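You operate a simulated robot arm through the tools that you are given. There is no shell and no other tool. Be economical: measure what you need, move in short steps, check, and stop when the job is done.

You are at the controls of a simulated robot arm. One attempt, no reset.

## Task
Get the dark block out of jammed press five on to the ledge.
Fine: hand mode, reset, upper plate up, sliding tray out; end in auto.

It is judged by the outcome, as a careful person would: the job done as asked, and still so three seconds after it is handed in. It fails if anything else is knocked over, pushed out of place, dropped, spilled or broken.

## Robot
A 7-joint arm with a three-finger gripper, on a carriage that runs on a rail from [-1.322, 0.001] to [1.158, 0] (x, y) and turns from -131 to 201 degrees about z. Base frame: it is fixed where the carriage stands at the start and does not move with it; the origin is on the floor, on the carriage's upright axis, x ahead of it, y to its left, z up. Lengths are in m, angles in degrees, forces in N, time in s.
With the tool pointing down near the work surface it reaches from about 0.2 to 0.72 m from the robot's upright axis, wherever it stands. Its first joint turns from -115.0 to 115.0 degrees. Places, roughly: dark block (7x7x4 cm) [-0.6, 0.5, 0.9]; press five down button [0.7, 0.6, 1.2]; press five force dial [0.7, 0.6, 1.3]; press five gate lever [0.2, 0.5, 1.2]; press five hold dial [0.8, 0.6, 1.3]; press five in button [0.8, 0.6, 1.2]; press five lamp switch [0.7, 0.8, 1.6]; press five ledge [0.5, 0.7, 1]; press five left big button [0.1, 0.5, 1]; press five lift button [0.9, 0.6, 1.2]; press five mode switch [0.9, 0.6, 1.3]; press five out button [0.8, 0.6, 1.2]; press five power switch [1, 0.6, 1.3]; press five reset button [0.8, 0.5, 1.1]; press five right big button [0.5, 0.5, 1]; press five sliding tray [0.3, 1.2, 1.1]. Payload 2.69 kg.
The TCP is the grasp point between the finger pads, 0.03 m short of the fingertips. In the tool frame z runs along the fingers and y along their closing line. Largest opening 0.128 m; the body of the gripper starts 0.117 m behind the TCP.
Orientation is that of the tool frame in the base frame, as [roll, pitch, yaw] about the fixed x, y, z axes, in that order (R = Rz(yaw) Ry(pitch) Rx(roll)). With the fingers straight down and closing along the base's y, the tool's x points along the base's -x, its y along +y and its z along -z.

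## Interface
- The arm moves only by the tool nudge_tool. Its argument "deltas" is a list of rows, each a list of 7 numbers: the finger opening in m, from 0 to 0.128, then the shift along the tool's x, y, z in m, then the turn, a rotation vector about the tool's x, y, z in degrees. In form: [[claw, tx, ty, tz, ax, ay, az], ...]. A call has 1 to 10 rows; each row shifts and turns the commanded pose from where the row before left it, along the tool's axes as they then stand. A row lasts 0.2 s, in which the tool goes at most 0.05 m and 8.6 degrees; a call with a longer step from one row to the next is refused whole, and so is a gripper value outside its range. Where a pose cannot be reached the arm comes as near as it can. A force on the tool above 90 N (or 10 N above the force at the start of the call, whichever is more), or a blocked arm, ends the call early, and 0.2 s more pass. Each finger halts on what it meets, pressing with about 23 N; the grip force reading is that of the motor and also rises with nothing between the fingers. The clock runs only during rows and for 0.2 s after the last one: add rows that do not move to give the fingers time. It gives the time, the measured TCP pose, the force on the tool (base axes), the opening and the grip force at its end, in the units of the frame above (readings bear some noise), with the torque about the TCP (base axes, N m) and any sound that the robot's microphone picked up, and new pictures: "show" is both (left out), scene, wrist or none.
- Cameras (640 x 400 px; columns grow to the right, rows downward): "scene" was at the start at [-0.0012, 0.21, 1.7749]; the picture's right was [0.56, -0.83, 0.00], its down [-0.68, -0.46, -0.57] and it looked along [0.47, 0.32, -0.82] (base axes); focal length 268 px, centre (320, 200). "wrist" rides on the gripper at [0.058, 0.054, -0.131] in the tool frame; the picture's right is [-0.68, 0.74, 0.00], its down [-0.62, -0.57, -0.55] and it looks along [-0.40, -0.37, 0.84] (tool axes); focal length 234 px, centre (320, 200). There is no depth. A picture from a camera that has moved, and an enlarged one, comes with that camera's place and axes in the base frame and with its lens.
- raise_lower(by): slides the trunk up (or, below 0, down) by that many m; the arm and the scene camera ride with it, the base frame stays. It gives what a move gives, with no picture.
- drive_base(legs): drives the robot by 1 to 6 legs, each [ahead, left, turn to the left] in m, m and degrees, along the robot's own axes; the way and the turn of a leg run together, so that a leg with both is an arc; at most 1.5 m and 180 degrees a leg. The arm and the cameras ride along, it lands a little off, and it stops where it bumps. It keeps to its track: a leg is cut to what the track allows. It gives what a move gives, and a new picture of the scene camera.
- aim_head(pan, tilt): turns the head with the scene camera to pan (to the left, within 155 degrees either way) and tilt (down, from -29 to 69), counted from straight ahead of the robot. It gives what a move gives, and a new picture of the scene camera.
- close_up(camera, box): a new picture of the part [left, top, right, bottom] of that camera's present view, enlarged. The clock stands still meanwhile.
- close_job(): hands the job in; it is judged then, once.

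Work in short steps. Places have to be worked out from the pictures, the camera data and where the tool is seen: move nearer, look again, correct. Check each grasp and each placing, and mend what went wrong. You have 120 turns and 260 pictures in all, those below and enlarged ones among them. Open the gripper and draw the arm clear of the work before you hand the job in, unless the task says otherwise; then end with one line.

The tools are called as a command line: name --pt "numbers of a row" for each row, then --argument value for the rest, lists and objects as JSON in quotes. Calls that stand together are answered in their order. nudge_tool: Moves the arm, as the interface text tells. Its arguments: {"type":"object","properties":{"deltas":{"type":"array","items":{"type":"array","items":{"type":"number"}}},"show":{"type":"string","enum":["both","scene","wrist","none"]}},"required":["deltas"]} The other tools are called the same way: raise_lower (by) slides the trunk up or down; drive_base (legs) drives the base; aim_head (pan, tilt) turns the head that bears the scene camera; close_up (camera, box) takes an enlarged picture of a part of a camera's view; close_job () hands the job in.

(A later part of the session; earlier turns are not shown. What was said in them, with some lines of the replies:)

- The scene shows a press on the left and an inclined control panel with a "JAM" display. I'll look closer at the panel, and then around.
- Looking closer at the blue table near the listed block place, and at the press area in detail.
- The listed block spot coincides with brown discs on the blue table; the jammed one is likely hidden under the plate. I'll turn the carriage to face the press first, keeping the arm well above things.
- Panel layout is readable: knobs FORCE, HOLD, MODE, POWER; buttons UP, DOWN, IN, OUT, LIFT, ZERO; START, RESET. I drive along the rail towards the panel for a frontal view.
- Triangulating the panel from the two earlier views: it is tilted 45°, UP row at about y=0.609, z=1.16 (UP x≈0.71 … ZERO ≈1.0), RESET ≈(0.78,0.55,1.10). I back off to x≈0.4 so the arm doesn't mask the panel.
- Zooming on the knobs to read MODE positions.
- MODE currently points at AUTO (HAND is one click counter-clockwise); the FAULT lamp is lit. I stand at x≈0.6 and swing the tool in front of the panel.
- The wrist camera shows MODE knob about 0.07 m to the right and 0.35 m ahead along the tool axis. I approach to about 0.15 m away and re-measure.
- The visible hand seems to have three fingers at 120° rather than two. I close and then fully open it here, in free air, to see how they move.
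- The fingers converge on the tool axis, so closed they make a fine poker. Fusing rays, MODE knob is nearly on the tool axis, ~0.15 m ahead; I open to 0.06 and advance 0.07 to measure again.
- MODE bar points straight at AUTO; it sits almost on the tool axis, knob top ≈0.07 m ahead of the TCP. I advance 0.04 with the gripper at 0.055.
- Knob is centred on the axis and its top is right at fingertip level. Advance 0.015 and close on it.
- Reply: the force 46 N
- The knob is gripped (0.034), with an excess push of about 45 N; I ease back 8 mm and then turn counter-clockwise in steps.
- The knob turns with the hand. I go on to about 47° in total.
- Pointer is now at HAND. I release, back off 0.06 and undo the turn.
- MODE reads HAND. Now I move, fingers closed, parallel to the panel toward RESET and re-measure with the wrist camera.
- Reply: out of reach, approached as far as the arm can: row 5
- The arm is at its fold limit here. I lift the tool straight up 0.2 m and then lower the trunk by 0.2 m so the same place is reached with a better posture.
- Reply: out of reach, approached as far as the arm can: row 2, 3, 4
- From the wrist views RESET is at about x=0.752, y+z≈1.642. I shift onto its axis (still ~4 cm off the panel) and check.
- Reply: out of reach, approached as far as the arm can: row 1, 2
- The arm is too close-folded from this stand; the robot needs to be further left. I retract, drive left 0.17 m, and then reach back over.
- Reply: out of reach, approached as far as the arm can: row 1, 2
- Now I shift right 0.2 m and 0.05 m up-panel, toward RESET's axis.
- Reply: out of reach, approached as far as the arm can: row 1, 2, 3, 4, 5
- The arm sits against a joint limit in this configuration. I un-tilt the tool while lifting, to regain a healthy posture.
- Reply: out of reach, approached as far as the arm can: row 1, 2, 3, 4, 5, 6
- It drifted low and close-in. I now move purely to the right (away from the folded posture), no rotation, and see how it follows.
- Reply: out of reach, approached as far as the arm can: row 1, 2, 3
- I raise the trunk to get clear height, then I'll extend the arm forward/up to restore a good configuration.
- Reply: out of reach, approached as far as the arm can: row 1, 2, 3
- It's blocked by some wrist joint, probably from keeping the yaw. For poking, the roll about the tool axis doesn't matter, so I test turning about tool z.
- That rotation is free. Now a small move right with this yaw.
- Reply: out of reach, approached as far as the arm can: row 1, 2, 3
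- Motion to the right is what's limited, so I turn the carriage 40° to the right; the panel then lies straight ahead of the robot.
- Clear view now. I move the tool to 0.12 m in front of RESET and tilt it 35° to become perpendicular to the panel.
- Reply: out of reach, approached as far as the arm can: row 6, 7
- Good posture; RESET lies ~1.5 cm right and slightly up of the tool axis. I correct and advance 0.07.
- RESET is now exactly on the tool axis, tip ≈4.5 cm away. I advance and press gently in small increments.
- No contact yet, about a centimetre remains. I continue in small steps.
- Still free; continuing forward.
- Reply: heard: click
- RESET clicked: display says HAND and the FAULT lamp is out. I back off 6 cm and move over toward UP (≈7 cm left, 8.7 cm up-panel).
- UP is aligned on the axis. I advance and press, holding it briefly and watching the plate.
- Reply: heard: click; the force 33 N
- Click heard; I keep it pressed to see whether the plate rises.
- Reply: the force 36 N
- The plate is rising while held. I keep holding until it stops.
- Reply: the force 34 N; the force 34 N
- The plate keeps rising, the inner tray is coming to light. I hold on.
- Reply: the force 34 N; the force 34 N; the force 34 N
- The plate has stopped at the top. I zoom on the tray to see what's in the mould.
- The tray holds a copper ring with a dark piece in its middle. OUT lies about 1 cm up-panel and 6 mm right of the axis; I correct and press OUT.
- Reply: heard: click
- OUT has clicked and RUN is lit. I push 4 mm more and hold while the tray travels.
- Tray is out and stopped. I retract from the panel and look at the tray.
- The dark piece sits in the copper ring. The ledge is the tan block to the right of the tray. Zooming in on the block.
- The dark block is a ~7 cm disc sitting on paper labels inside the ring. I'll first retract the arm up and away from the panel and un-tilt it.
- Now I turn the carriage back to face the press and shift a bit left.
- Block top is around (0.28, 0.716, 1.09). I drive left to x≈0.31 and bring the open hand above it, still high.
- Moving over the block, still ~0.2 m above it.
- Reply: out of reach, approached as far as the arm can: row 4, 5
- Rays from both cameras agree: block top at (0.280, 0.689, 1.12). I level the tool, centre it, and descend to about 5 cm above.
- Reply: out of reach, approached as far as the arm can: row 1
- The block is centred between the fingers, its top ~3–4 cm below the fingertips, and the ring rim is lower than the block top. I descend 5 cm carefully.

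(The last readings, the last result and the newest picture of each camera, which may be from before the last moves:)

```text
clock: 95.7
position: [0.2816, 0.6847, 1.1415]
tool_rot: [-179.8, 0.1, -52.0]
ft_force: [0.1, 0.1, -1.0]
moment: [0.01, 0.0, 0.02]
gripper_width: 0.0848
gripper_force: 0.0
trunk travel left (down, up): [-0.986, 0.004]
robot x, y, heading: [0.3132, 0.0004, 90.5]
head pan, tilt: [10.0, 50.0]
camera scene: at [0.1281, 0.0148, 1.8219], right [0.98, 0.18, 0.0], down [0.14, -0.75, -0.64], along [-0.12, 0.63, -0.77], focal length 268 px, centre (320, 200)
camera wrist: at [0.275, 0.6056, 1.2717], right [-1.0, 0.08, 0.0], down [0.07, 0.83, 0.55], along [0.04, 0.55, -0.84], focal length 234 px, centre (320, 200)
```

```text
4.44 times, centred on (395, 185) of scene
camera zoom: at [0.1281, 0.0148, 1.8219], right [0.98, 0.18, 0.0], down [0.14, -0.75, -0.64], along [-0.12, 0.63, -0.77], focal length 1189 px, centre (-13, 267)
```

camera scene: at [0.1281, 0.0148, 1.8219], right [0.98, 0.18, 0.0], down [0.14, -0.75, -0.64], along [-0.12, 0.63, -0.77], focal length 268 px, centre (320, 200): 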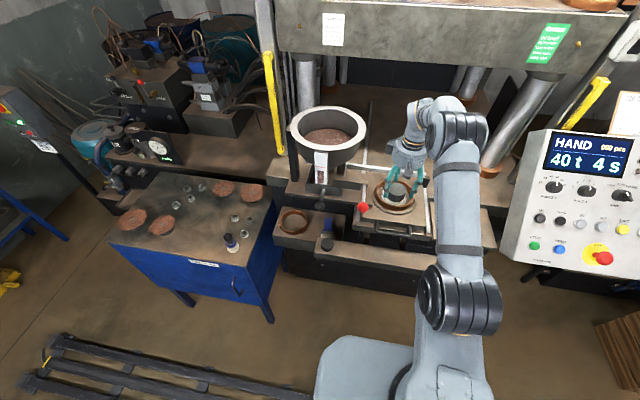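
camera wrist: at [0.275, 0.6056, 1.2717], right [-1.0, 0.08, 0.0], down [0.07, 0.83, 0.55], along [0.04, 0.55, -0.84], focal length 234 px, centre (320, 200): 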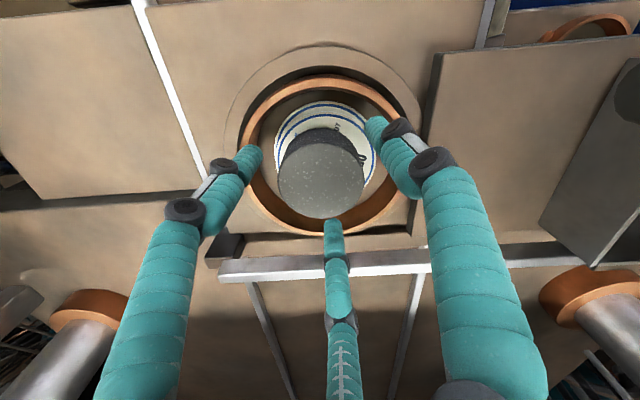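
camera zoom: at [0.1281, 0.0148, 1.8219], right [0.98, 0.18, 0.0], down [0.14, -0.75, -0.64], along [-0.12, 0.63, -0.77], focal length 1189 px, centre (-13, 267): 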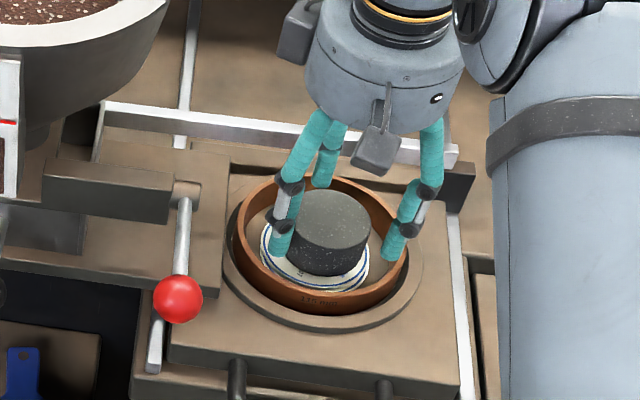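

Tips are now ~1.2 cm below the block top with good clearance all around. One more centimetre, then close.

nudge_tool --pt "0.085 0 0 0.01 0 0 0" --pt "0.08 0 0 0 0 0 0" --pt "0.05 0 0 0 0 0 0" --pt "0.05 0 0 0 0 0 0" --pt "0.05 0 0 0 0 0 0" --pt "0.05 0 0 0 0 0 0"

close_up --camera "wrist" --box '[220, 90, 420, 270]'

close_up --camera "scene" --box '[350, 140, 440, 230]'

```text
clock: 97.1
position: [0.2805, 0.6839, 1.1324]
tool_rot: [-179.9, 0.1, -52.0]
ft_force: [0.4, 0.1, 0.5]
moment: [-0.05, -0.01, 0.02]
gripper_width: 0.0637
gripper_force: 23.3
trunk travel left (down, up): [-0.986, 0.004]
robot x, y, heading: [0.3093, -0.0019, 90.8]
head pan, tilt: [10.0, 50.0]
camera scene: at [0.1281, 0.0149, 1.8219], right [0.98, 0.18, 0.0], down [0.14, -0.75, -0.64], along [-0.12, 0.63, -0.77], focal length 268 px, centre (320, 200)
camera wrist: at [0.2749, 0.6058, 1.2621], right [-1.0, 0.08, 0.0], down [0.07, 0.83, 0.55], along [0.04, 0.55, -0.84], focal length 234 px, centre (320, 200)
```

scene: 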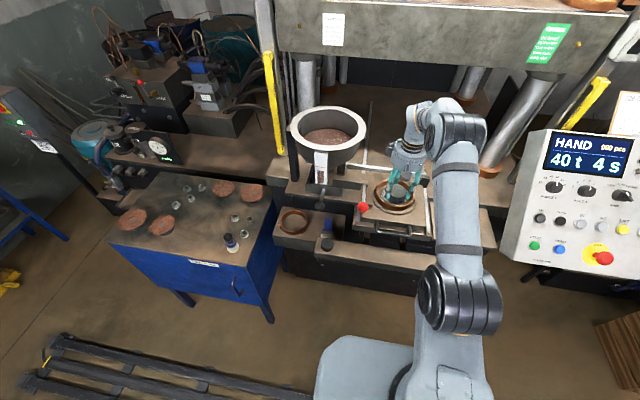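
wrist: 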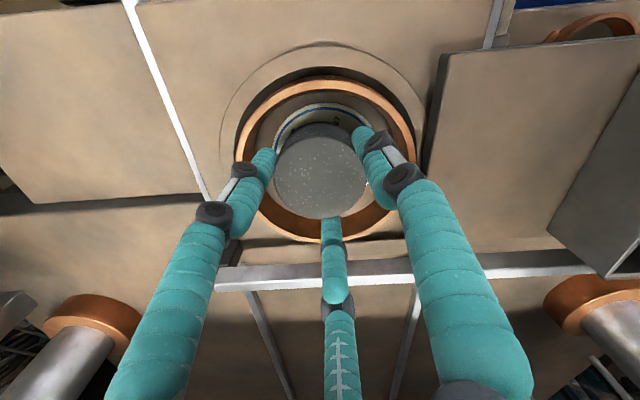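

```text
2.22 times, centred on (320, 180) of wrist
camera zoom: at [0.2749, 0.6058, 1.2621], right [-1.0, 0.08, 0.0], down [0.07, 0.83, 0.55], along [0.04, 0.55, -0.84], focal length 520 px, centre (320, 244)
```

zoom: 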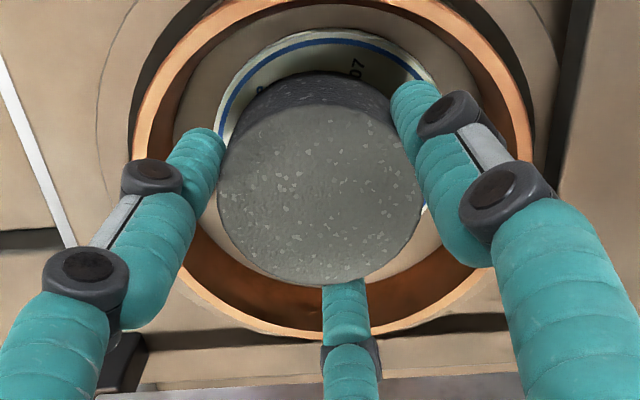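

```text
4.44 times, centred on (395, 185) of scene
camera zoom: at [0.1281, 0.0149, 1.8219], right [0.98, 0.18, 0.0], down [0.14, -0.75, -0.64], along [-0.12, 0.63, -0.77], focal length 1189 px, centre (-13, 267)
```

zoom: 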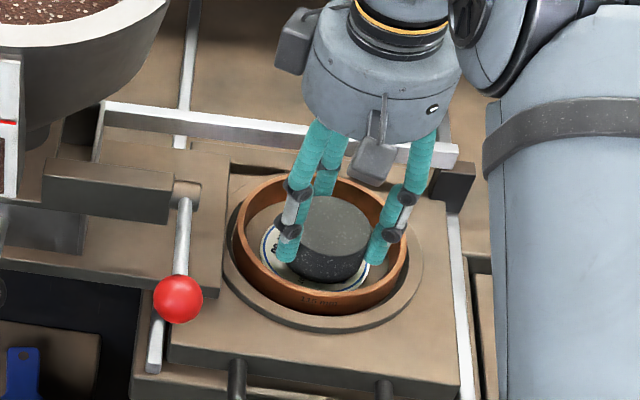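

Gripped at 0.0637. I lift 5 cm and check that the block comes away cleanly, leaving the labels.

nudge_tool --pt "0.05 0 0 -0.01 0 0 0" --pt "0.05 0 0 -0.02 0 0 0" --pt "0.05 0 0 -0.03 0 0 0" --pt "0.05 0 0 0 0 0 0" --show "wrist"

close_up --camera "scene" --box '[350, 140, 440, 230]'

```text
clock: 98.1
position: [0.2823, 0.6859, 1.1927]
tool_rot: [180.0, -0.1, -52.0]
ft_force: [-0.5, 0.2, -2.8]
moment: [-0.03, -0.03, -0.03]
gripper_width: 0.064
gripper_force: 22.9
trunk travel left (down, up): [-0.986, 0.004]
robot x, y, heading: [0.3094, -0.0012, 90.5]
head pan, tilt: [10.0, 50.0]
camera wrist: at [0.2752, 0.6068, 1.3222], right [-1.0, 0.08, 0.0], down [0.07, 0.83, 0.55], along [0.04, 0.55, -0.84], focal length 234 px, centre (320, 200)
```

wrist: 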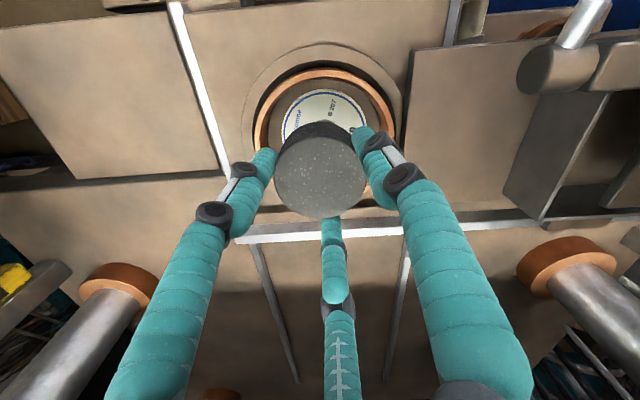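

```text
4.44 times, centred on (395, 185) of scene
camera zoom: at [0.1281, 0.0163, 1.8219], right [0.98, 0.18, 0.0], down [0.14, -0.75, -0.64], along [-0.12, 0.63, -0.77], focal length 1189 px, centre (-13, 267)
```

zoom: 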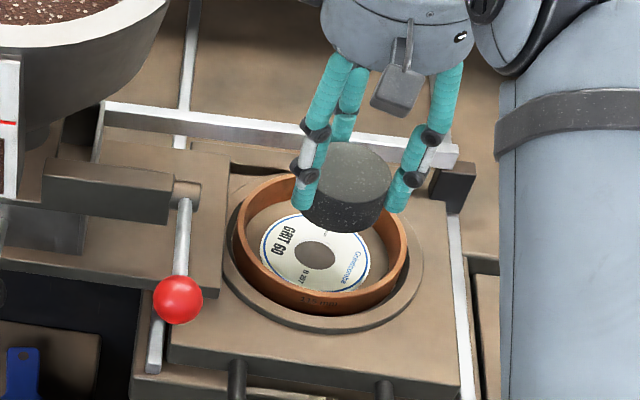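

Clean lift; labels and ring stay in place. I raise a further 5 cm and drive the robot right 0.235 m to bring the block above the ledge.

nudge_tool --pt "0.05 0 0 -0.03 0 0 0" --pt "0.05 0 0 -0.02 0 0 0" --pt "0.05 0 0 0 0 0 0" --show "none"

drive_base --legs '[[0, -0.23, 0]]'

nudge_tool --pt "0.05 0 0 0 0 0 0" --show "wrist"

```text
clock: 98.9
position: [0.2808, 0.6856, 1.2415]
tool_rot: [179.9, 0.0, -52.1]
ft_force: [-0.3, 0.1, -2.5]
moment: [0.03, -0.01, 0.01]
gripper_width: 0.0636
gripper_force: 22.7
trunk travel left (down, up): [-0.986, 0.004]
robot x, y, heading: [0.313, 0.0019, 90.8]
head pan, tilt: [10.0, 50.0]
```

```text
clock: 100.6
position: [0.509, 0.6847, 1.2418]
tool_rot: [-179.9, 0.0, -51.9]
ft_force: [-0.7, -0.6, -3.6]
moment: [0.03, 0.01, 0.03]
gripper_width: 0.0637
gripper_force: 22.9
trunk travel left (down, up): [-0.986, 0.004]
robot x, y, heading: [0.5393, 0.0002, 90.3]
head pan, tilt: [10.0, 50.0]
camera scene: at [0.3571, 0.0156, 1.8218], right [0.98, 0.18, 0.0], down [0.14, -0.75, -0.64], along [-0.12, 0.63, -0.77], focal length 268 px, centre (320, 200)
```

scene: 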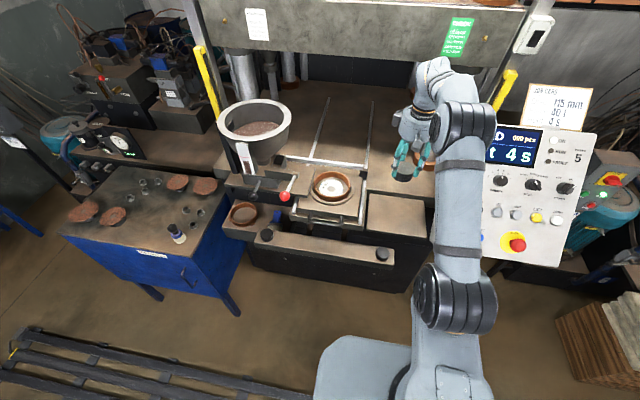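

```text
clock: 101.0
position: [0.5078, 0.6851, 1.2407]
tool_rot: [-179.9, 0.0, -52.1]
ft_force: [-0.1, 0.0, -3.1]
moment: [0.0, -0.04, 0.0]
gripper_width: 0.064
gripper_force: 22.7
trunk travel left (down, up): [-0.986, 0.004]
robot x, y, heading: [0.5408, -0.0018, 90.2]
head pan, tilt: [10.0, 50.0]
camera wrist: at [0.5024, 0.606, 1.3712], right [-1.0, 0.08, 0.0], down [0.07, 0.83, 0.55], along [0.04, 0.55, -0.84], focal length 234 px, centre (320, 200)
```

wrist: 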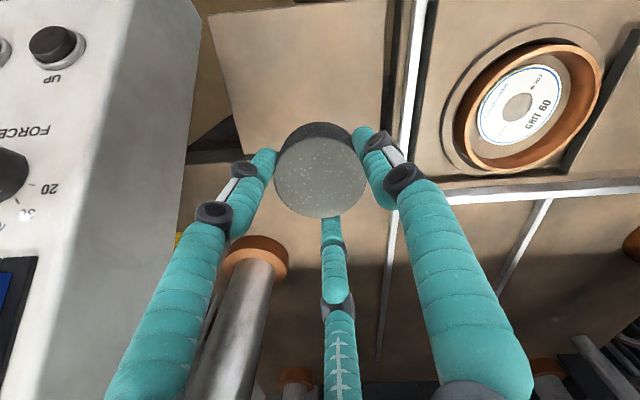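

The ledge's centre looks to be at about (0.52, 0.63). I move over it and go down to TCP z≈1.15 to look from the side.

nudge_tool --pt "0.05 0.024 0.0124 0 0 0 0" --pt "0.05 0.024 0.0124 0 0 0 0" --pt "0.05 0 0 0.03 0 0 0" --pt "0.05 0 0 0.03 0 0 0" --pt "0.05 0 0 0.03 0 0 0" --pt "0.05 0 0 0 0 0 0" --show "wrist"

aim_head --pan -8 --tilt 50

close_up --camera "scene" --box '[260, 130, 420, 250]'

```text
clock: 102.4
position: [0.5206, 0.6308, 1.1511]
tool_rot: [180.0, 0.1, -51.9]
ft_force: [0.4, 0.0, -3.5]
moment: [0.0, -0.02, 0.04]
gripper_width: 0.0639
gripper_force: 22.6
trunk travel left (down, up): [-0.986, 0.004]
robot x, y, heading: [0.5435, -0.0009, 90.4]
head pan, tilt: [10.0, 50.0]
camera wrist: at [0.5139, 0.5521, 1.2812], right [-1.0, 0.08, 0.0], down [0.07, 0.83, 0.55], along [0.04, 0.55, -0.84], focal length 234 px, centre (320, 200)
```

wrist: 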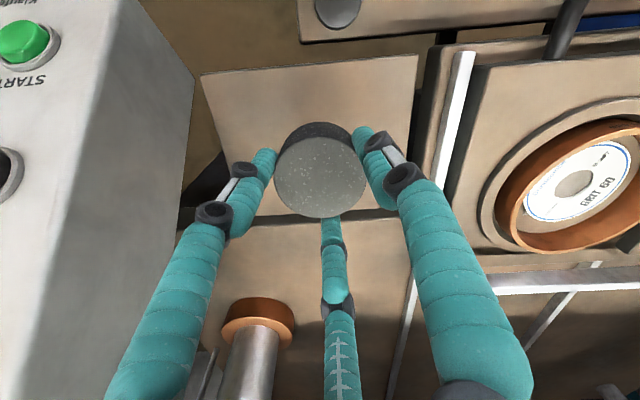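

```text
clock: 103.2
position: [0.5194, 0.6321, 1.1508]
tool_rot: [180.0, 0.1, -52.1]
ft_force: [-0.2, 0.0, -2.6]
moment: [0.03, 0.03, 0.02]
gripper_width: 0.0635
gripper_force: 22.9
trunk travel left (down, up): [-0.986, 0.004]
robot x, y, heading: [0.5431, -0.0015, 90.7]
head pan, tilt: [-8.0, 50.0]
camera scene: at [0.3819, 0.0165, 1.8219], right [0.99, -0.13, 0.0], down [-0.1, -0.76, -0.64], along [0.08, 0.64, -0.77], focal length 268 px, centre (320, 200)
```

scene: 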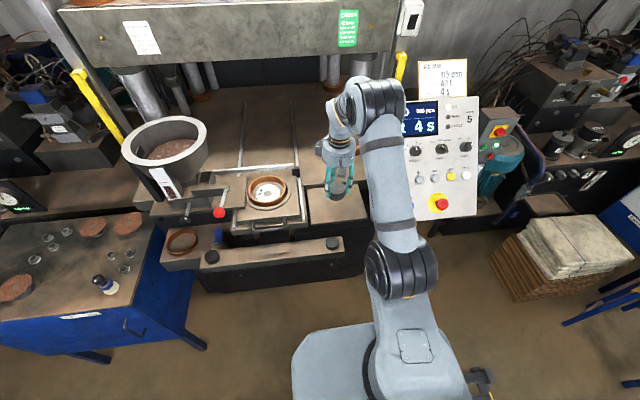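

```text
3.33 times, centred on (340, 190) of scene
camera zoom: at [0.3819, 0.0165, 1.8219], right [0.99, -0.13, 0.0], down [-0.1, -0.76, -0.64], along [0.08, 0.64, -0.77], focal length 892 px, centre (253, 233)
```

zoom: 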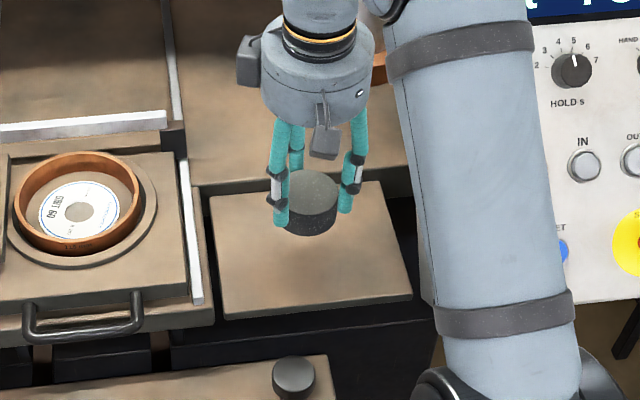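

The block hangs over the back half of the ledge, nicely within it. I go down in small steps watching the force.

nudge_tool --pt "0.05 0.005 0 0.015 0 0 0" --pt "0.05 0 0 0.015 0 0 0" --pt "0.05 0 0 0.01 0 0 0" --pt "0.05 0 0 0 0 0 0" --show "wrist"

close_up --camera "scene" --box '[300, 160, 396, 240]'

```text
clock: 104.2
position: [0.5238, 0.6291, 1.1111]
tool_rot: [180.0, 0.1, -52.0]
ft_force: [-0.9, -0.7, -2.1]
moment: [-0.01, 0.02, 0.0]
gripper_width: 0.0637
gripper_force: 22.9
trunk travel left (down, up): [-0.986, 0.004]
robot x, y, heading: [0.5402, 0.001, 90.6]
head pan, tilt: [-8.0, 50.0]
camera wrist: at [0.5169, 0.5491, 1.2411], right [-1.0, 0.08, 0.0], down [0.07, 0.83, 0.55], along [0.04, 0.55, -0.84], focal length 234 px, centre (320, 200)
```

wrist: 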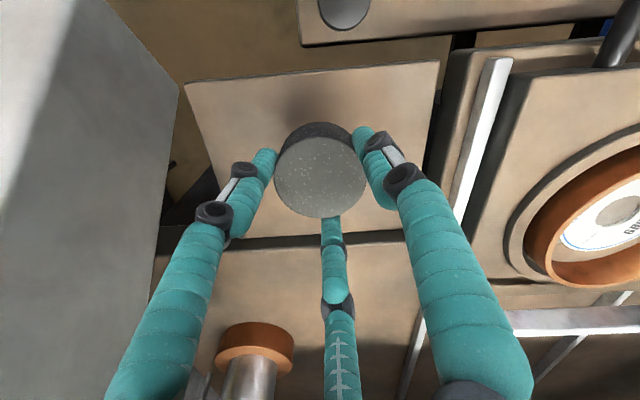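

```text
5.00 times, centred on (348, 200) of scene
camera zoom: at [0.382, 0.0162, 1.8219], right [0.99, -0.13, 0.0], down [-0.1, -0.76, -0.64], along [0.08, 0.64, -0.77], focal length 1338 px, centre (180, 200)
```

zoom: 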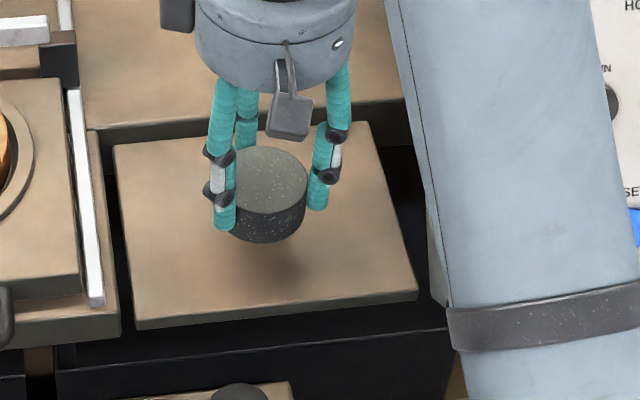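

Shadow shows a few centimetres remain. I continue down in small steps.

nudge_tool --pt "0.05 0 0 0.01 0 0 0" --pt "0.05 0 0 0.008 0 0 0" --pt "0.05 0 0 0.005 0 0 0" --pt "0.05 0 0 0 0 0 0" --show "none"

close_up --camera "scene" --box '[300, 160, 396, 240]'

```text
clock: 105.2
position: [0.5226, 0.6271, 1.0881]
tool_rot: [-180.0, 0.1, -52.1]
ft_force: [0.4, -0.5, -3.4]
moment: [0.01, -0.01, -0.02]
gripper_width: 0.0637
gripper_force: 22.9
trunk travel left (down, up): [-0.986, 0.004]
robot x, y, heading: [0.541, -0.0005, 90.6]
head pan, tilt: [-8.0, 50.0]
```

```text
5.00 times, centred on (348, 200) of scene
camera zoom: at [0.382, 0.0162, 1.8219], right [0.99, -0.13, 0.0], down [-0.1, -0.76, -0.64], along [0.08, 0.64, -0.77], focal length 1338 px, centre (180, 200)
```

zoom: 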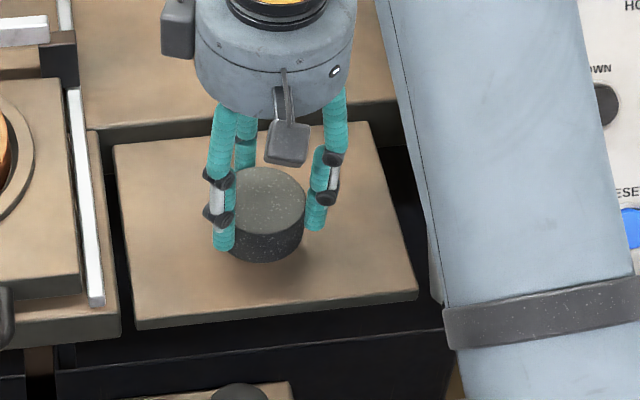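

Nearly down; about a centimetre left. Continuing with 4 mm steps.

nudge_tool --pt "0.05 0 0 0.004 0 0 0" --pt "0.05 0 0 0.004 0 0 0" --pt "0.05 0 0 0 0 0 0" --show "none"

close_up --camera "scene" --box '[300, 160, 396, 240]'

```text
clock: 106.0
position: [0.5234, 0.6283, 1.0799]
tool_rot: [-179.9, 0.1, -51.9]
ft_force: [-0.2, -0.3, -3.1]
moment: [-0.02, -0.02, 0.02]
gripper_width: 0.0635
gripper_force: 23.1
trunk travel left (down, up): [-0.986, 0.004]
robot x, y, heading: [0.5398, 0.0009, 90.6]
head pan, tilt: [-8.0, 50.0]
```

```text
5.00 times, centred on (348, 200) of scene
camera zoom: at [0.382, 0.0162, 1.8219], right [0.99, -0.13, 0.0], down [-0.1, -0.76, -0.64], along [0.08, 0.64, -0.77], focal length 1338 px, centre (180, 200)
```

zoom: 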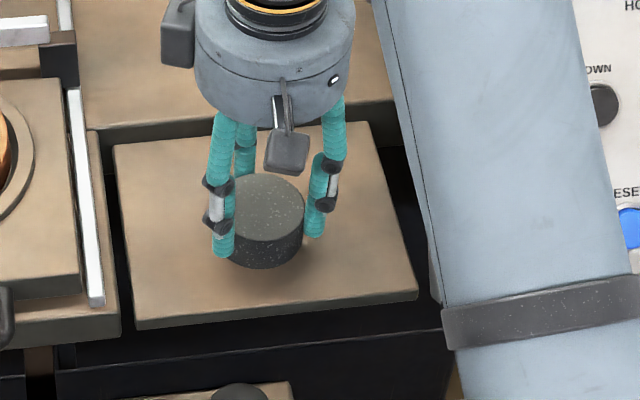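

nudge_tool --pt "0.05 0 0 0.003 0 0 0" --pt "0.05 0 0 0.003 0 0 0" --pt "0.05 0 0 0.003 0 0 0" --pt "0.05 0 0 0 0 0 0" --show "none"

close_up --camera "scene" --box '[300, 160, 396, 240]'

```text
clock: 107.0
position: [0.5229, 0.6261, 1.0727]
tool_rot: [-179.8, 0.2, -52.0]
ft_force: [0.0, 3.1, 19.8]
moment: [0.17, 0.02, -0.01]
gripper_width: 0.0641
gripper_force: 22.6
trunk travel left (down, up): [-0.986, 0.004]
robot x, y, heading: [0.5421, -0.0021, 90.6]
head pan, tilt: [-8.0, 50.0]
```

```text
5.00 times, centred on (348, 200) of scene
camera zoom: at [0.3822, 0.013, 1.8221], right [0.99, -0.13, 0.0], down [-0.1, -0.76, -0.64], along [0.08, 0.64, -0.77], focal length 1338 px, centre (180, 200)
```

zoom: 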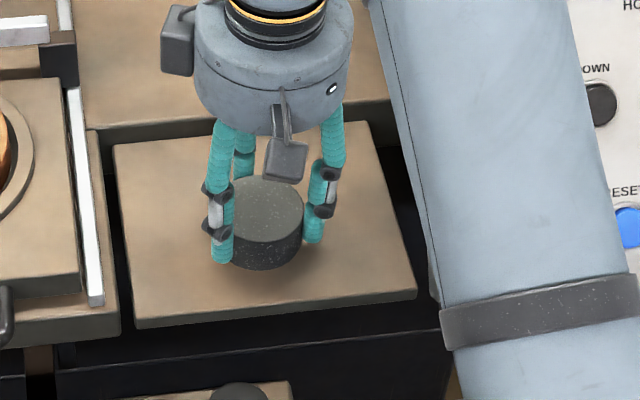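

Contact (20 N). I ease 1.5 mm, open the fingers to 0.085 and rise.

nudge_tool --pt "0.05 0 0 -0.0015 0 0 0" --pt "0.075 0 0 0 0 0 0" --pt "0.09 0 0 0 0 0 0" --pt "0.09 0 0 0 0 0 0" --pt "0.09 0 0 -0.03 0 0 0" --pt "0.09 0 0 -0.04 0 0 0" --pt "0.09 0 0 -0.04 0 0 0" --pt "0.09 0 0 -0.04 0 0 0" --pt "0.09 0 0 0 0 0 0" --show "wrist"

close_up --camera "scene" --box '[240, 140, 400, 260]'

```text
clock: 109.0
position: [0.523, 0.6283, 1.2233]
tool_rot: [-180.0, 0.0, -51.9]
ft_force: [0.7, 0.3, 0.2]
moment: [-0.01, 0.0, -0.04]
gripper_width: 0.09
gripper_force: 0.1
trunk travel left (down, up): [-0.986, 0.004]
robot x, y, heading: [0.5405, 0.0018, 90.3]
head pan, tilt: [-8.0, 50.0]
camera wrist: at [0.5168, 0.5498, 1.3537], right [-1.0, 0.08, 0.0], down [0.07, 0.83, 0.55], along [0.04, 0.55, -0.84], focal length 234 px, centre (320, 200)
```

wrist: 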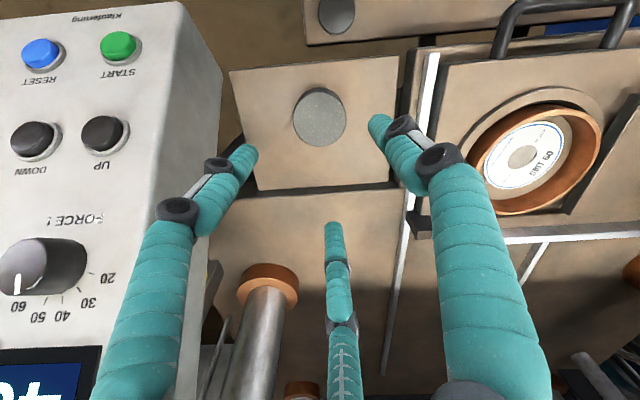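

```text
3.33 times, centred on (320, 200) of scene
camera zoom: at [0.382, 0.0168, 1.8219], right [0.99, -0.13, 0.0], down [-0.1, -0.76, -0.64], along [0.08, 0.64, -0.77], focal length 892 px, centre (320, 200)
```

zoom: 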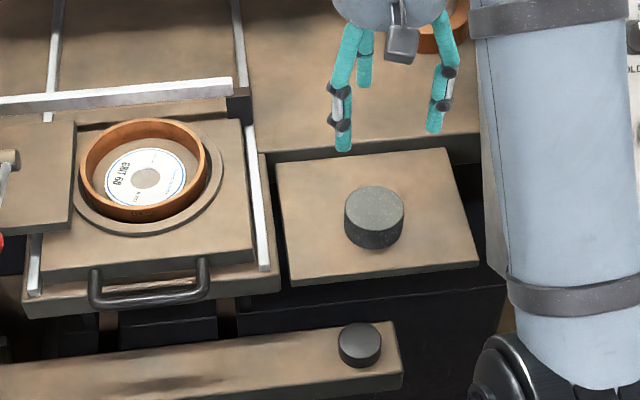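

The block stands on the ledge. Next: MODE back to AUTO. I raise and pull the arm back, then turn the carriage 40° right.

nudge_tool --pt "0.06 0 0 -0.04 0 0 0" --pt "0.06 0.026 0.0205 -0.025 0 0 0" --pt "0.06 0.026 0.0205 -0.025 0 0 0" --pt "0.06 0.026 0.0205 -0.025 0 0 0" --pt "0.06 0.026 0.0205 -0.025 0 0 0" --pt "0.06 0.026 0.0205 -0.025 0 0 0" --pt "0.06 0.026 0.0205 -0.02 0 0 0" --pt "0.06 0 0 0 0 0 0" --show "none"

drive_base --legs '[[0, 0, -40]]'

aim_head --pan 5 --tilt 38

```text
clock: 110.8
position: [0.5224, 0.4292, 1.4081]
tool_rot: [-180.0, 0.0, -52.0]
ft_force: [-0.8, -0.1, -0.1]
moment: [-0.04, 0.03, -0.02]
gripper_width: 0.06
gripper_force: 0.1
trunk travel left (down, up): [-0.986, 0.004]
robot x, y, heading: [0.5433, -0.0, 90.3]
head pan, tilt: [-8.0, 50.0]
```

```text
clock: 113.1
position: [0.8041, 0.3388, 1.408]
tool_rot: [-179.9, 0.1, -92.3]
ft_force: [0.4, 0.3, 0.1]
moment: [-0.01, 0.0, 0.02]
gripper_width: 0.0599
gripper_force: 0.1
trunk travel left (down, up): [-0.986, 0.004]
robot x, y, heading: [0.5416, -0.0035, 50.0]
head pan, tilt: [-8.0, 50.0]
camera scene: at [0.4292, 0.1146, 1.8219], right [0.67, -0.74, 0.0], down [-0.57, -0.51, -0.64], along [0.48, 0.43, -0.77], focal length 268 px, centre (320, 200)
```

scene: 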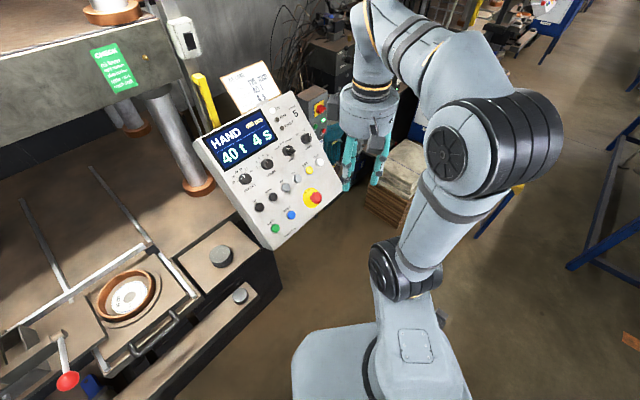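

```text
clock: 113.8
position: [0.8046, 0.3381, 1.4073]
tool_rot: [-179.9, 0.1, -92.2]
ft_force: [0.8, -0.3, 0.0]
moment: [0.03, 0.01, 0.0]
gripper_width: 0.0599
gripper_force: 0.0
trunk travel left (down, up): [-0.986, 0.004]
robot x, y, heading: [0.5412, -0.0022, 50.3]
head pan, tilt: [5.0, 38.0]
camera scene: at [0.4216, 0.1337, 1.839], right [0.82, -0.57, 0.0], down [-0.35, -0.51, -0.79], along [0.45, 0.65, -0.62], focal length 268 px, centre (320, 200)
```

scene: 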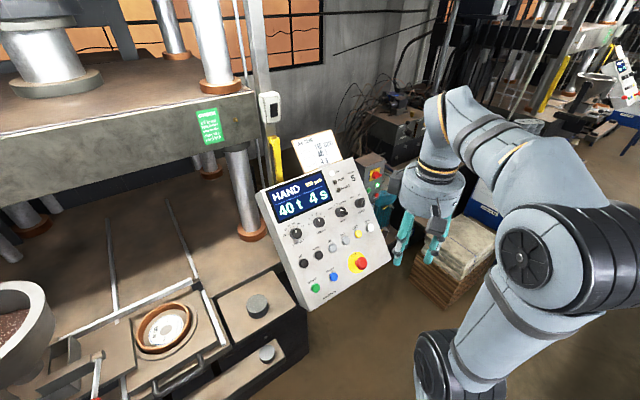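

Block and tray look fine. I tilt the tool 45° toward the panel again, ahead of the MODE knob (known at axis x≈0.866, y+z≈1.904).

nudge_tool --pt "0.06 0 -0.009 0 0 0 -2.2" --pt "0.06 0 -0.009 0 0 -7.5 0" --pt "0.06 0 -0.009 0 0 -7.5 0" --pt "0.06 0 -0.009 0 0 -7.5 0" --pt "0.06 0 -0.009 0 0 -7.5 0" --pt "0.06 0 -0.008 0 0 -7.5 0" --pt "0.06 0 0 0 0 -7.5 0" --pt "0.06 0 0 0 0 0 0" --show "none"

nudge_tool --pt "0.06 -0.0228 0 0.04 0 0 0" --pt "0.06 -0.0228 0 0.04 0 0 0" --pt "0.06 -0.0228 0 0.04 0 0 0" --pt "0.06 -0.0228 0 0.04 0 0 0" --pt "0.06 -0.0228 0 0.03 0 0 0" --pt "0.06 0 0 0 0 0 0"

```text
clock: 115.6
position: [0.857, 0.3402, 1.4078]
tool_rot: [-179.8, 45.1, -90.0]
ft_force: [-0.8, 0.8, -0.7]
moment: [-0.08, 0.01, 0.03]
gripper_width: 0.0601
gripper_force: 0.0
trunk travel left (down, up): [-0.986, 0.004]
robot x, y, heading: [0.542, -0.0016, 50.1]
head pan, tilt: [5.0, 38.0]
```

```text
clock: 117.0
position: [0.8593, 0.5508, 1.3545]
tool_rot: [-179.9, 45.0, -90.2]
ft_force: [-0.8, -0.5, 0.6]
moment: [0.01, -0.01, 0.01]
gripper_width: 0.06
gripper_force: 0.1
trunk travel left (down, up): [-0.986, 0.004]
robot x, y, heading: [0.539, -0.0009, 50.1]
head pan, tilt: [5.0, 38.0]
camera scene: at [0.4215, 0.1324, 1.8392], right [0.82, -0.57, 0.0], down [-0.35, -0.5, -0.79], along [0.45, 0.65, -0.62], focal length 268 px, centre (320, 200)
camera wrist: at [0.8041, 0.4184, 1.4055], right [-0.74, 0.48, 0.48], down [0.57, 0.04, 0.82], along [0.37, 0.88, -0.3], focal length 234 px, centre (320, 200)
```

scene: 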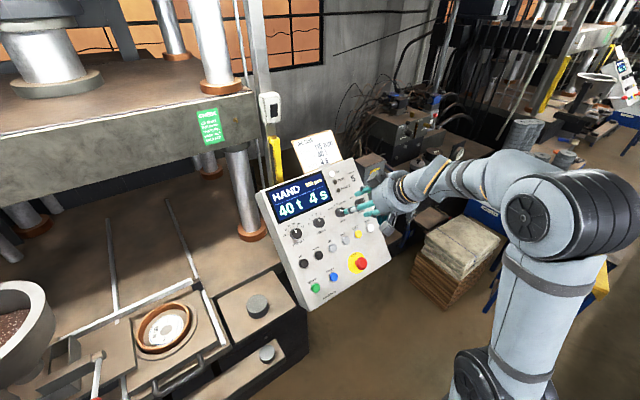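
wrist: 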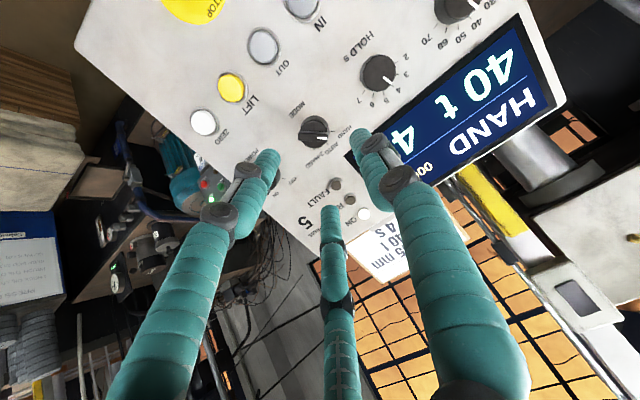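

Aligned within 7 mm. I correct, pre-rotate the hand by -45° (as it was when I left the knob), and advance 0.08.

nudge_tool --pt "0.055 0 -0.007 0 0 0 0" --pt "0.055 0 0 0 0 0 -8" --pt "0.055 0 0 0 0 0 -8" --pt "0.055 0 0 0 0 0 -8" --pt "0.055 0 0 0 0 0 -8" --pt "0.055 0 0 0 0 0 -8" --pt "0.055 0 0 0 0 0 -6" --pt "0.055 0 0 0.04 0 0 0" --pt "0.055 0 0 0.035 0 0 0" --pt "0.055 0 0 0 0 0 0" --show "scene"

close_up --camera "wrist" --box '[220, 50, 420, 230]'

```text
clock: 119.2
position: [0.865, 0.6057, 1.3023]
tool_rot: [-144.1, 29.3, -34.4]
ft_force: [0.0, 0.3, 0.1]
moment: [0.04, -0.01, -0.02]
gripper_width: 0.0549
gripper_force: 0.0
trunk travel left (down, up): [-0.986, 0.004]
robot x, y, heading: [0.5433, 0.0017, 50.1]
head pan, tilt: [5.0, 38.0]
camera scene: at [0.4211, 0.1324, 1.8392], right [0.82, -0.57, 0.0], down [-0.35, -0.5, -0.79], along [0.45, 0.65, -0.61], focal length 268 px, centre (320, 200)
```

scene: 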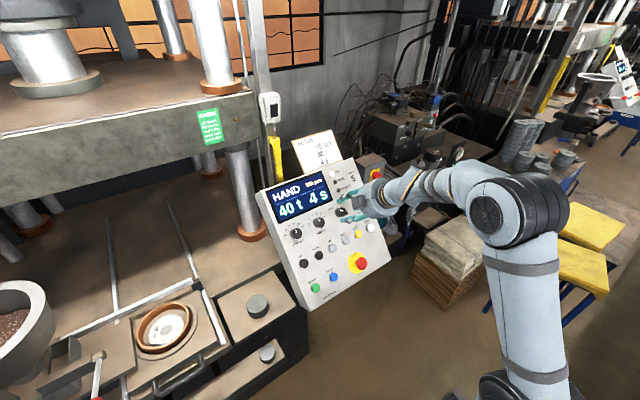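

```text
2.22 times, centred on (320, 140) of wrist
camera zoom: at [0.8695, 0.4572, 1.338], right [-1.0, -0.04, -0.04], down [-0.05, 0.2, 0.98], along [-0.03, 0.98, -0.2], focal length 520 px, centre (320, 333)
```

zoom: 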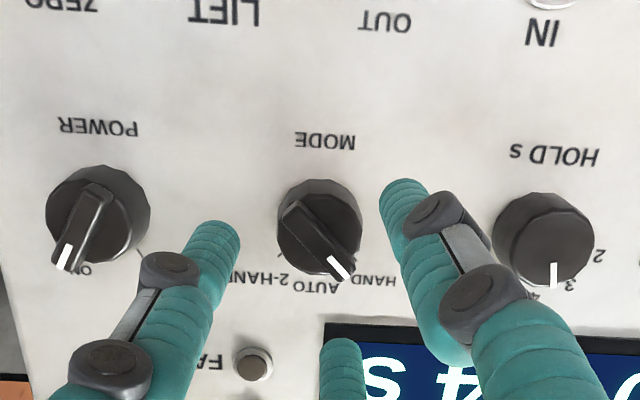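

Knob is centred between the fingers. I advance 0.037 and close.

nudge_tool --pt "0.055 0 0 0.015 0 0 0" --pt "0.055 0 0 0.014 0 0 0" --pt "0.055 0 0 0.007 0 0 0" --pt "0.03 0 0 0 0 0 0" --pt "0 0 0 0 0 0 0" --pt "0 0 0 0 0 0 0" --pt "0 0 0 0 0 0 0" --show "none"

close_up --camera "wrist" --box '[220, 80, 420, 260]'

```text
clock: 120.8
position: [0.865, 0.6326, 1.2762]
tool_rot: [-144.2, 29.3, -34.3]
ft_force: [-1.3, 0.3, -1.3]
moment: [0.09, 0.05, -0.05]
gripper_width: 0.0337
gripper_force: 38.0
trunk travel left (down, up): [-0.986, 0.004]
robot x, y, heading: [0.5418, -0.0004, 50.2]
head pan, tilt: [5.0, 38.0]
```

```text
2.22 times, centred on (320, 170) of wrist
camera zoom: at [0.8694, 0.4831, 1.3118], right [-1.0, -0.04, -0.04], down [-0.05, 0.2, 0.98], along [-0.03, 0.98, -0.2], focal length 520 px, centre (320, 267)
```

zoom: 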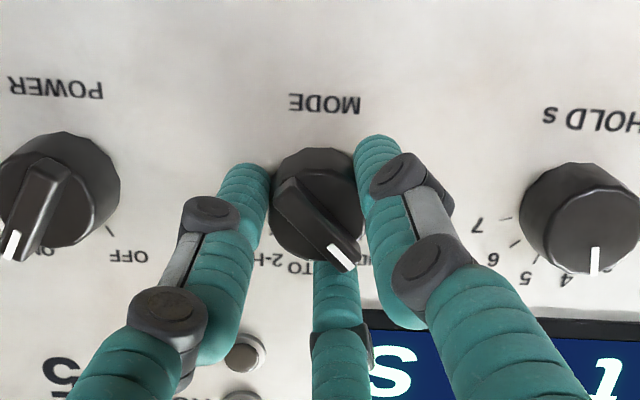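

Gripped softly (0.034). Turning clockwise by 45° to AUTO.

nudge_tool --pt "0 0 0 0 0 0 7.6" --pt "0 0 0 0 0 0 7.6" --pt "0 0 0 0 0 0 7.6" --pt "0 0 0 0 0 0 7.6" --pt "0 0 0 0 0 0 7.6" --pt "0 0 0 0 0 0 7.0" --pt "0 0 0 0 0 0 0" --show "none"

close_up --camera "wrist" --box '[220, 80, 420, 260]'

close_up --camera "scene" --box '[250, 150, 410, 300]'

```text
clock: 122.4
position: [0.8653, 0.6308, 1.2748]
tool_rot: [-179.1, 45.0, -88.9]
ft_force: [0.3, -10.5, -11.5]
moment: [-0.34, 0.43, 0.51]
gripper_width: 0.0325
gripper_force: 45.0
trunk travel left (down, up): [-0.986, 0.004]
robot x, y, heading: [0.5396, 0.0016, 49.8]
head pan, tilt: [5.0, 38.0]
```

```text
2.22 times, centred on (320, 170) of wrist
camera zoom: at [0.8127, 0.4962, 1.3257], right [-0.75, 0.47, 0.47], down [0.56, 0.05, 0.83], along [0.37, 0.88, -0.3], focal length 520 px, centre (320, 267)
```

zoom: 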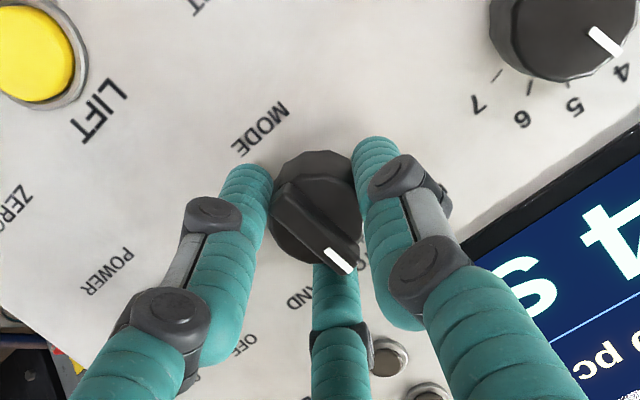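

```text
2.67 times, centred on (330, 225) of scene
camera zoom: at [0.4226, 0.1327, 1.8391], right [0.82, -0.57, 0.0], down [-0.35, -0.5, -0.79], along [0.45, 0.65, -0.62], focal length 714 px, centre (293, 133)
```

zoom: 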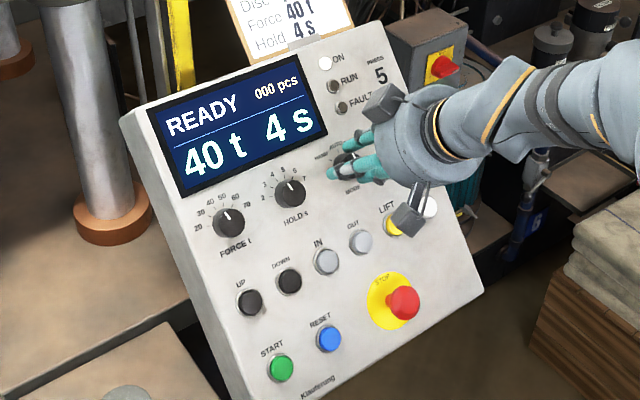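

Display reads READY with the pointer at AUTO. I release, back off, retract and un-tilt.

nudge_tool --pt "0.06 0 0 0 0 0 0" --pt "0.06 0 0 0 0 0 0" --pt "0.06 0 0 -0.02 0 0 0" --pt "0.06 0 0 -0.03 0 0 0" --pt "0.06 0 0 -0.04 0 0 0" --pt "0.06 0 0 -0.045 0 0 0" --pt "0.06 0 0 -0.045 0 0 0" --pt "0.06 0 0 0 0 0 0" --show "scene"

close_up --camera "scene" --box '[260, 150, 388, 240]'

close_up --camera "scene" --box '[90, 240, 330, 390]'

```text
clock: 124.2
position: [0.8652, 0.5046, 1.4022]
tool_rot: [-179.0, 45.0, -88.7]
ft_force: [0.2, 1.0, 0.3]
moment: [-0.02, -0.01, -0.01]
gripper_width: 0.0601
gripper_force: 0.0
trunk travel left (down, up): [-0.986, 0.004]
robot x, y, heading: [0.5427, -0.0019, 50.0]
head pan, tilt: [5.0, 38.0]
camera scene: at [0.422, 0.1355, 1.839], right [0.82, -0.57, 0.0], down [-0.35, -0.51, -0.79], along [0.45, 0.65, -0.62], focal length 268 px, centre (320, 200)
```

scene: 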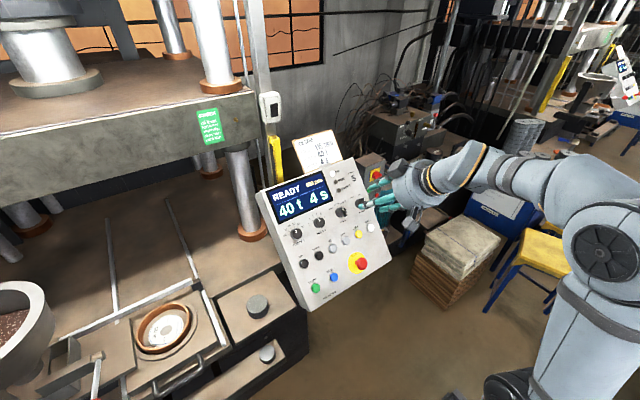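

```text
4.44 times, centred on (324, 195) of scene
camera zoom: at [0.422, 0.1355, 1.839], right [0.82, -0.57, 0.0], down [-0.35, -0.51, -0.79], along [0.45, 0.65, -0.62], focal length 1189 px, centre (302, 222)
```

zoom: 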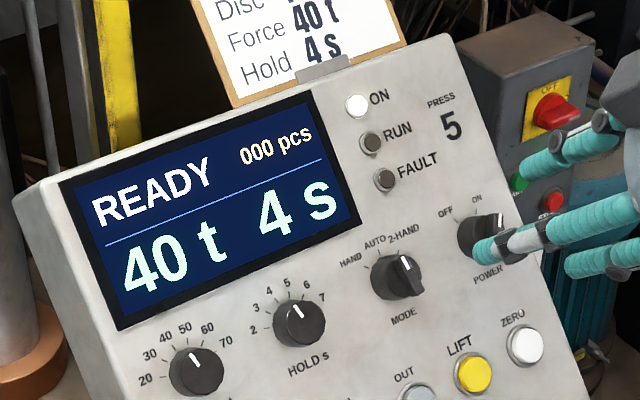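

```text
2.67 times, centred on (210, 315) of scene
camera zoom: at [0.422, 0.1355, 1.839], right [0.82, -0.57, 0.0], down [-0.35, -0.51, -0.79], along [0.45, 0.65, -0.62], focal length 714 px, centre (613, -107)
```

zoom: 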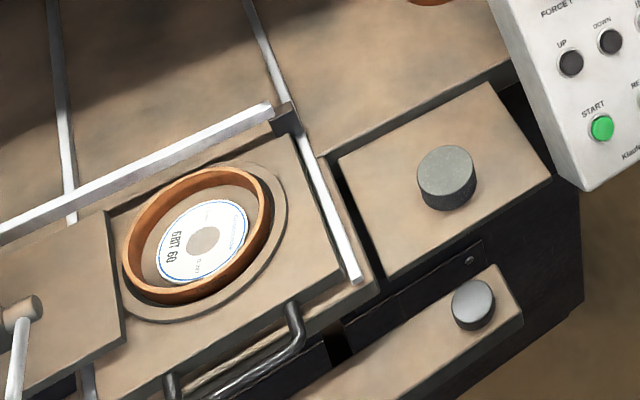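

MODE is at AUTO, READY shown, block on the ledge, knobs unchanged. I draw the arm further clear and hand in.

nudge_tool --pt "0.06 0 0 -0.04 0 0 0" --pt "0.06 0 0 -0.04 0 0 0" --pt "0.06 0 0 -0.03 0 4 0" --pt "0.06 0 0 0 0 8 0" --pt "0.06 0 0 0 0 8 0" --pt "0.06 0 0 0 0 0 0" --show "scene"

```text
clock: 125.6
position: [0.8644, 0.4225, 1.482]
tool_rot: [-179.1, 25.1, -89.2]
ft_force: [0.1, -1.4, 0.9]
moment: [0.04, 0.02, 0.0]
gripper_width: 0.0602
gripper_force: 0.0
trunk travel left (down, up): [-0.986, 0.004]
robot x, y, heading: [0.5404, 0.0015, 49.9]
head pan, tilt: [5.0, 38.0]
camera scene: at [0.4214, 0.1315, 1.8393], right [0.82, -0.57, 0.0], down [-0.35, -0.5, -0.79], along [0.45, 0.65, -0.61], focal length 268 px, centre (320, 200)
```

scene: 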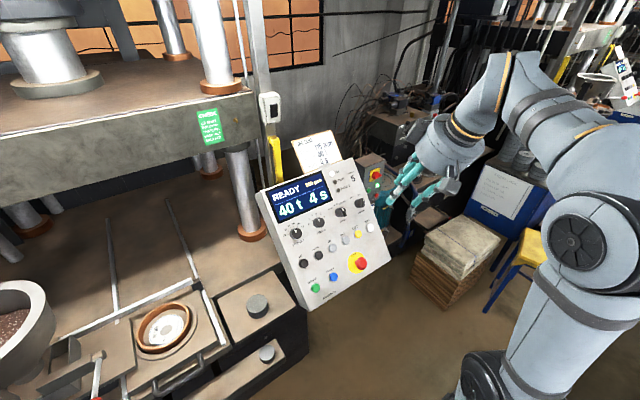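

All is in place and the arm is clear; handing in.

close_job

```text
The job is handed in.
```

The dark block from press five is on the ledge. I went through hand mode, reset, upper plate up and sliding tray out. The mode switch is back at AUTO and the display reads READY. The plate is still up and the tray still out. The copper ring and paper label stayed in the tray, and the arm is clear of the press.
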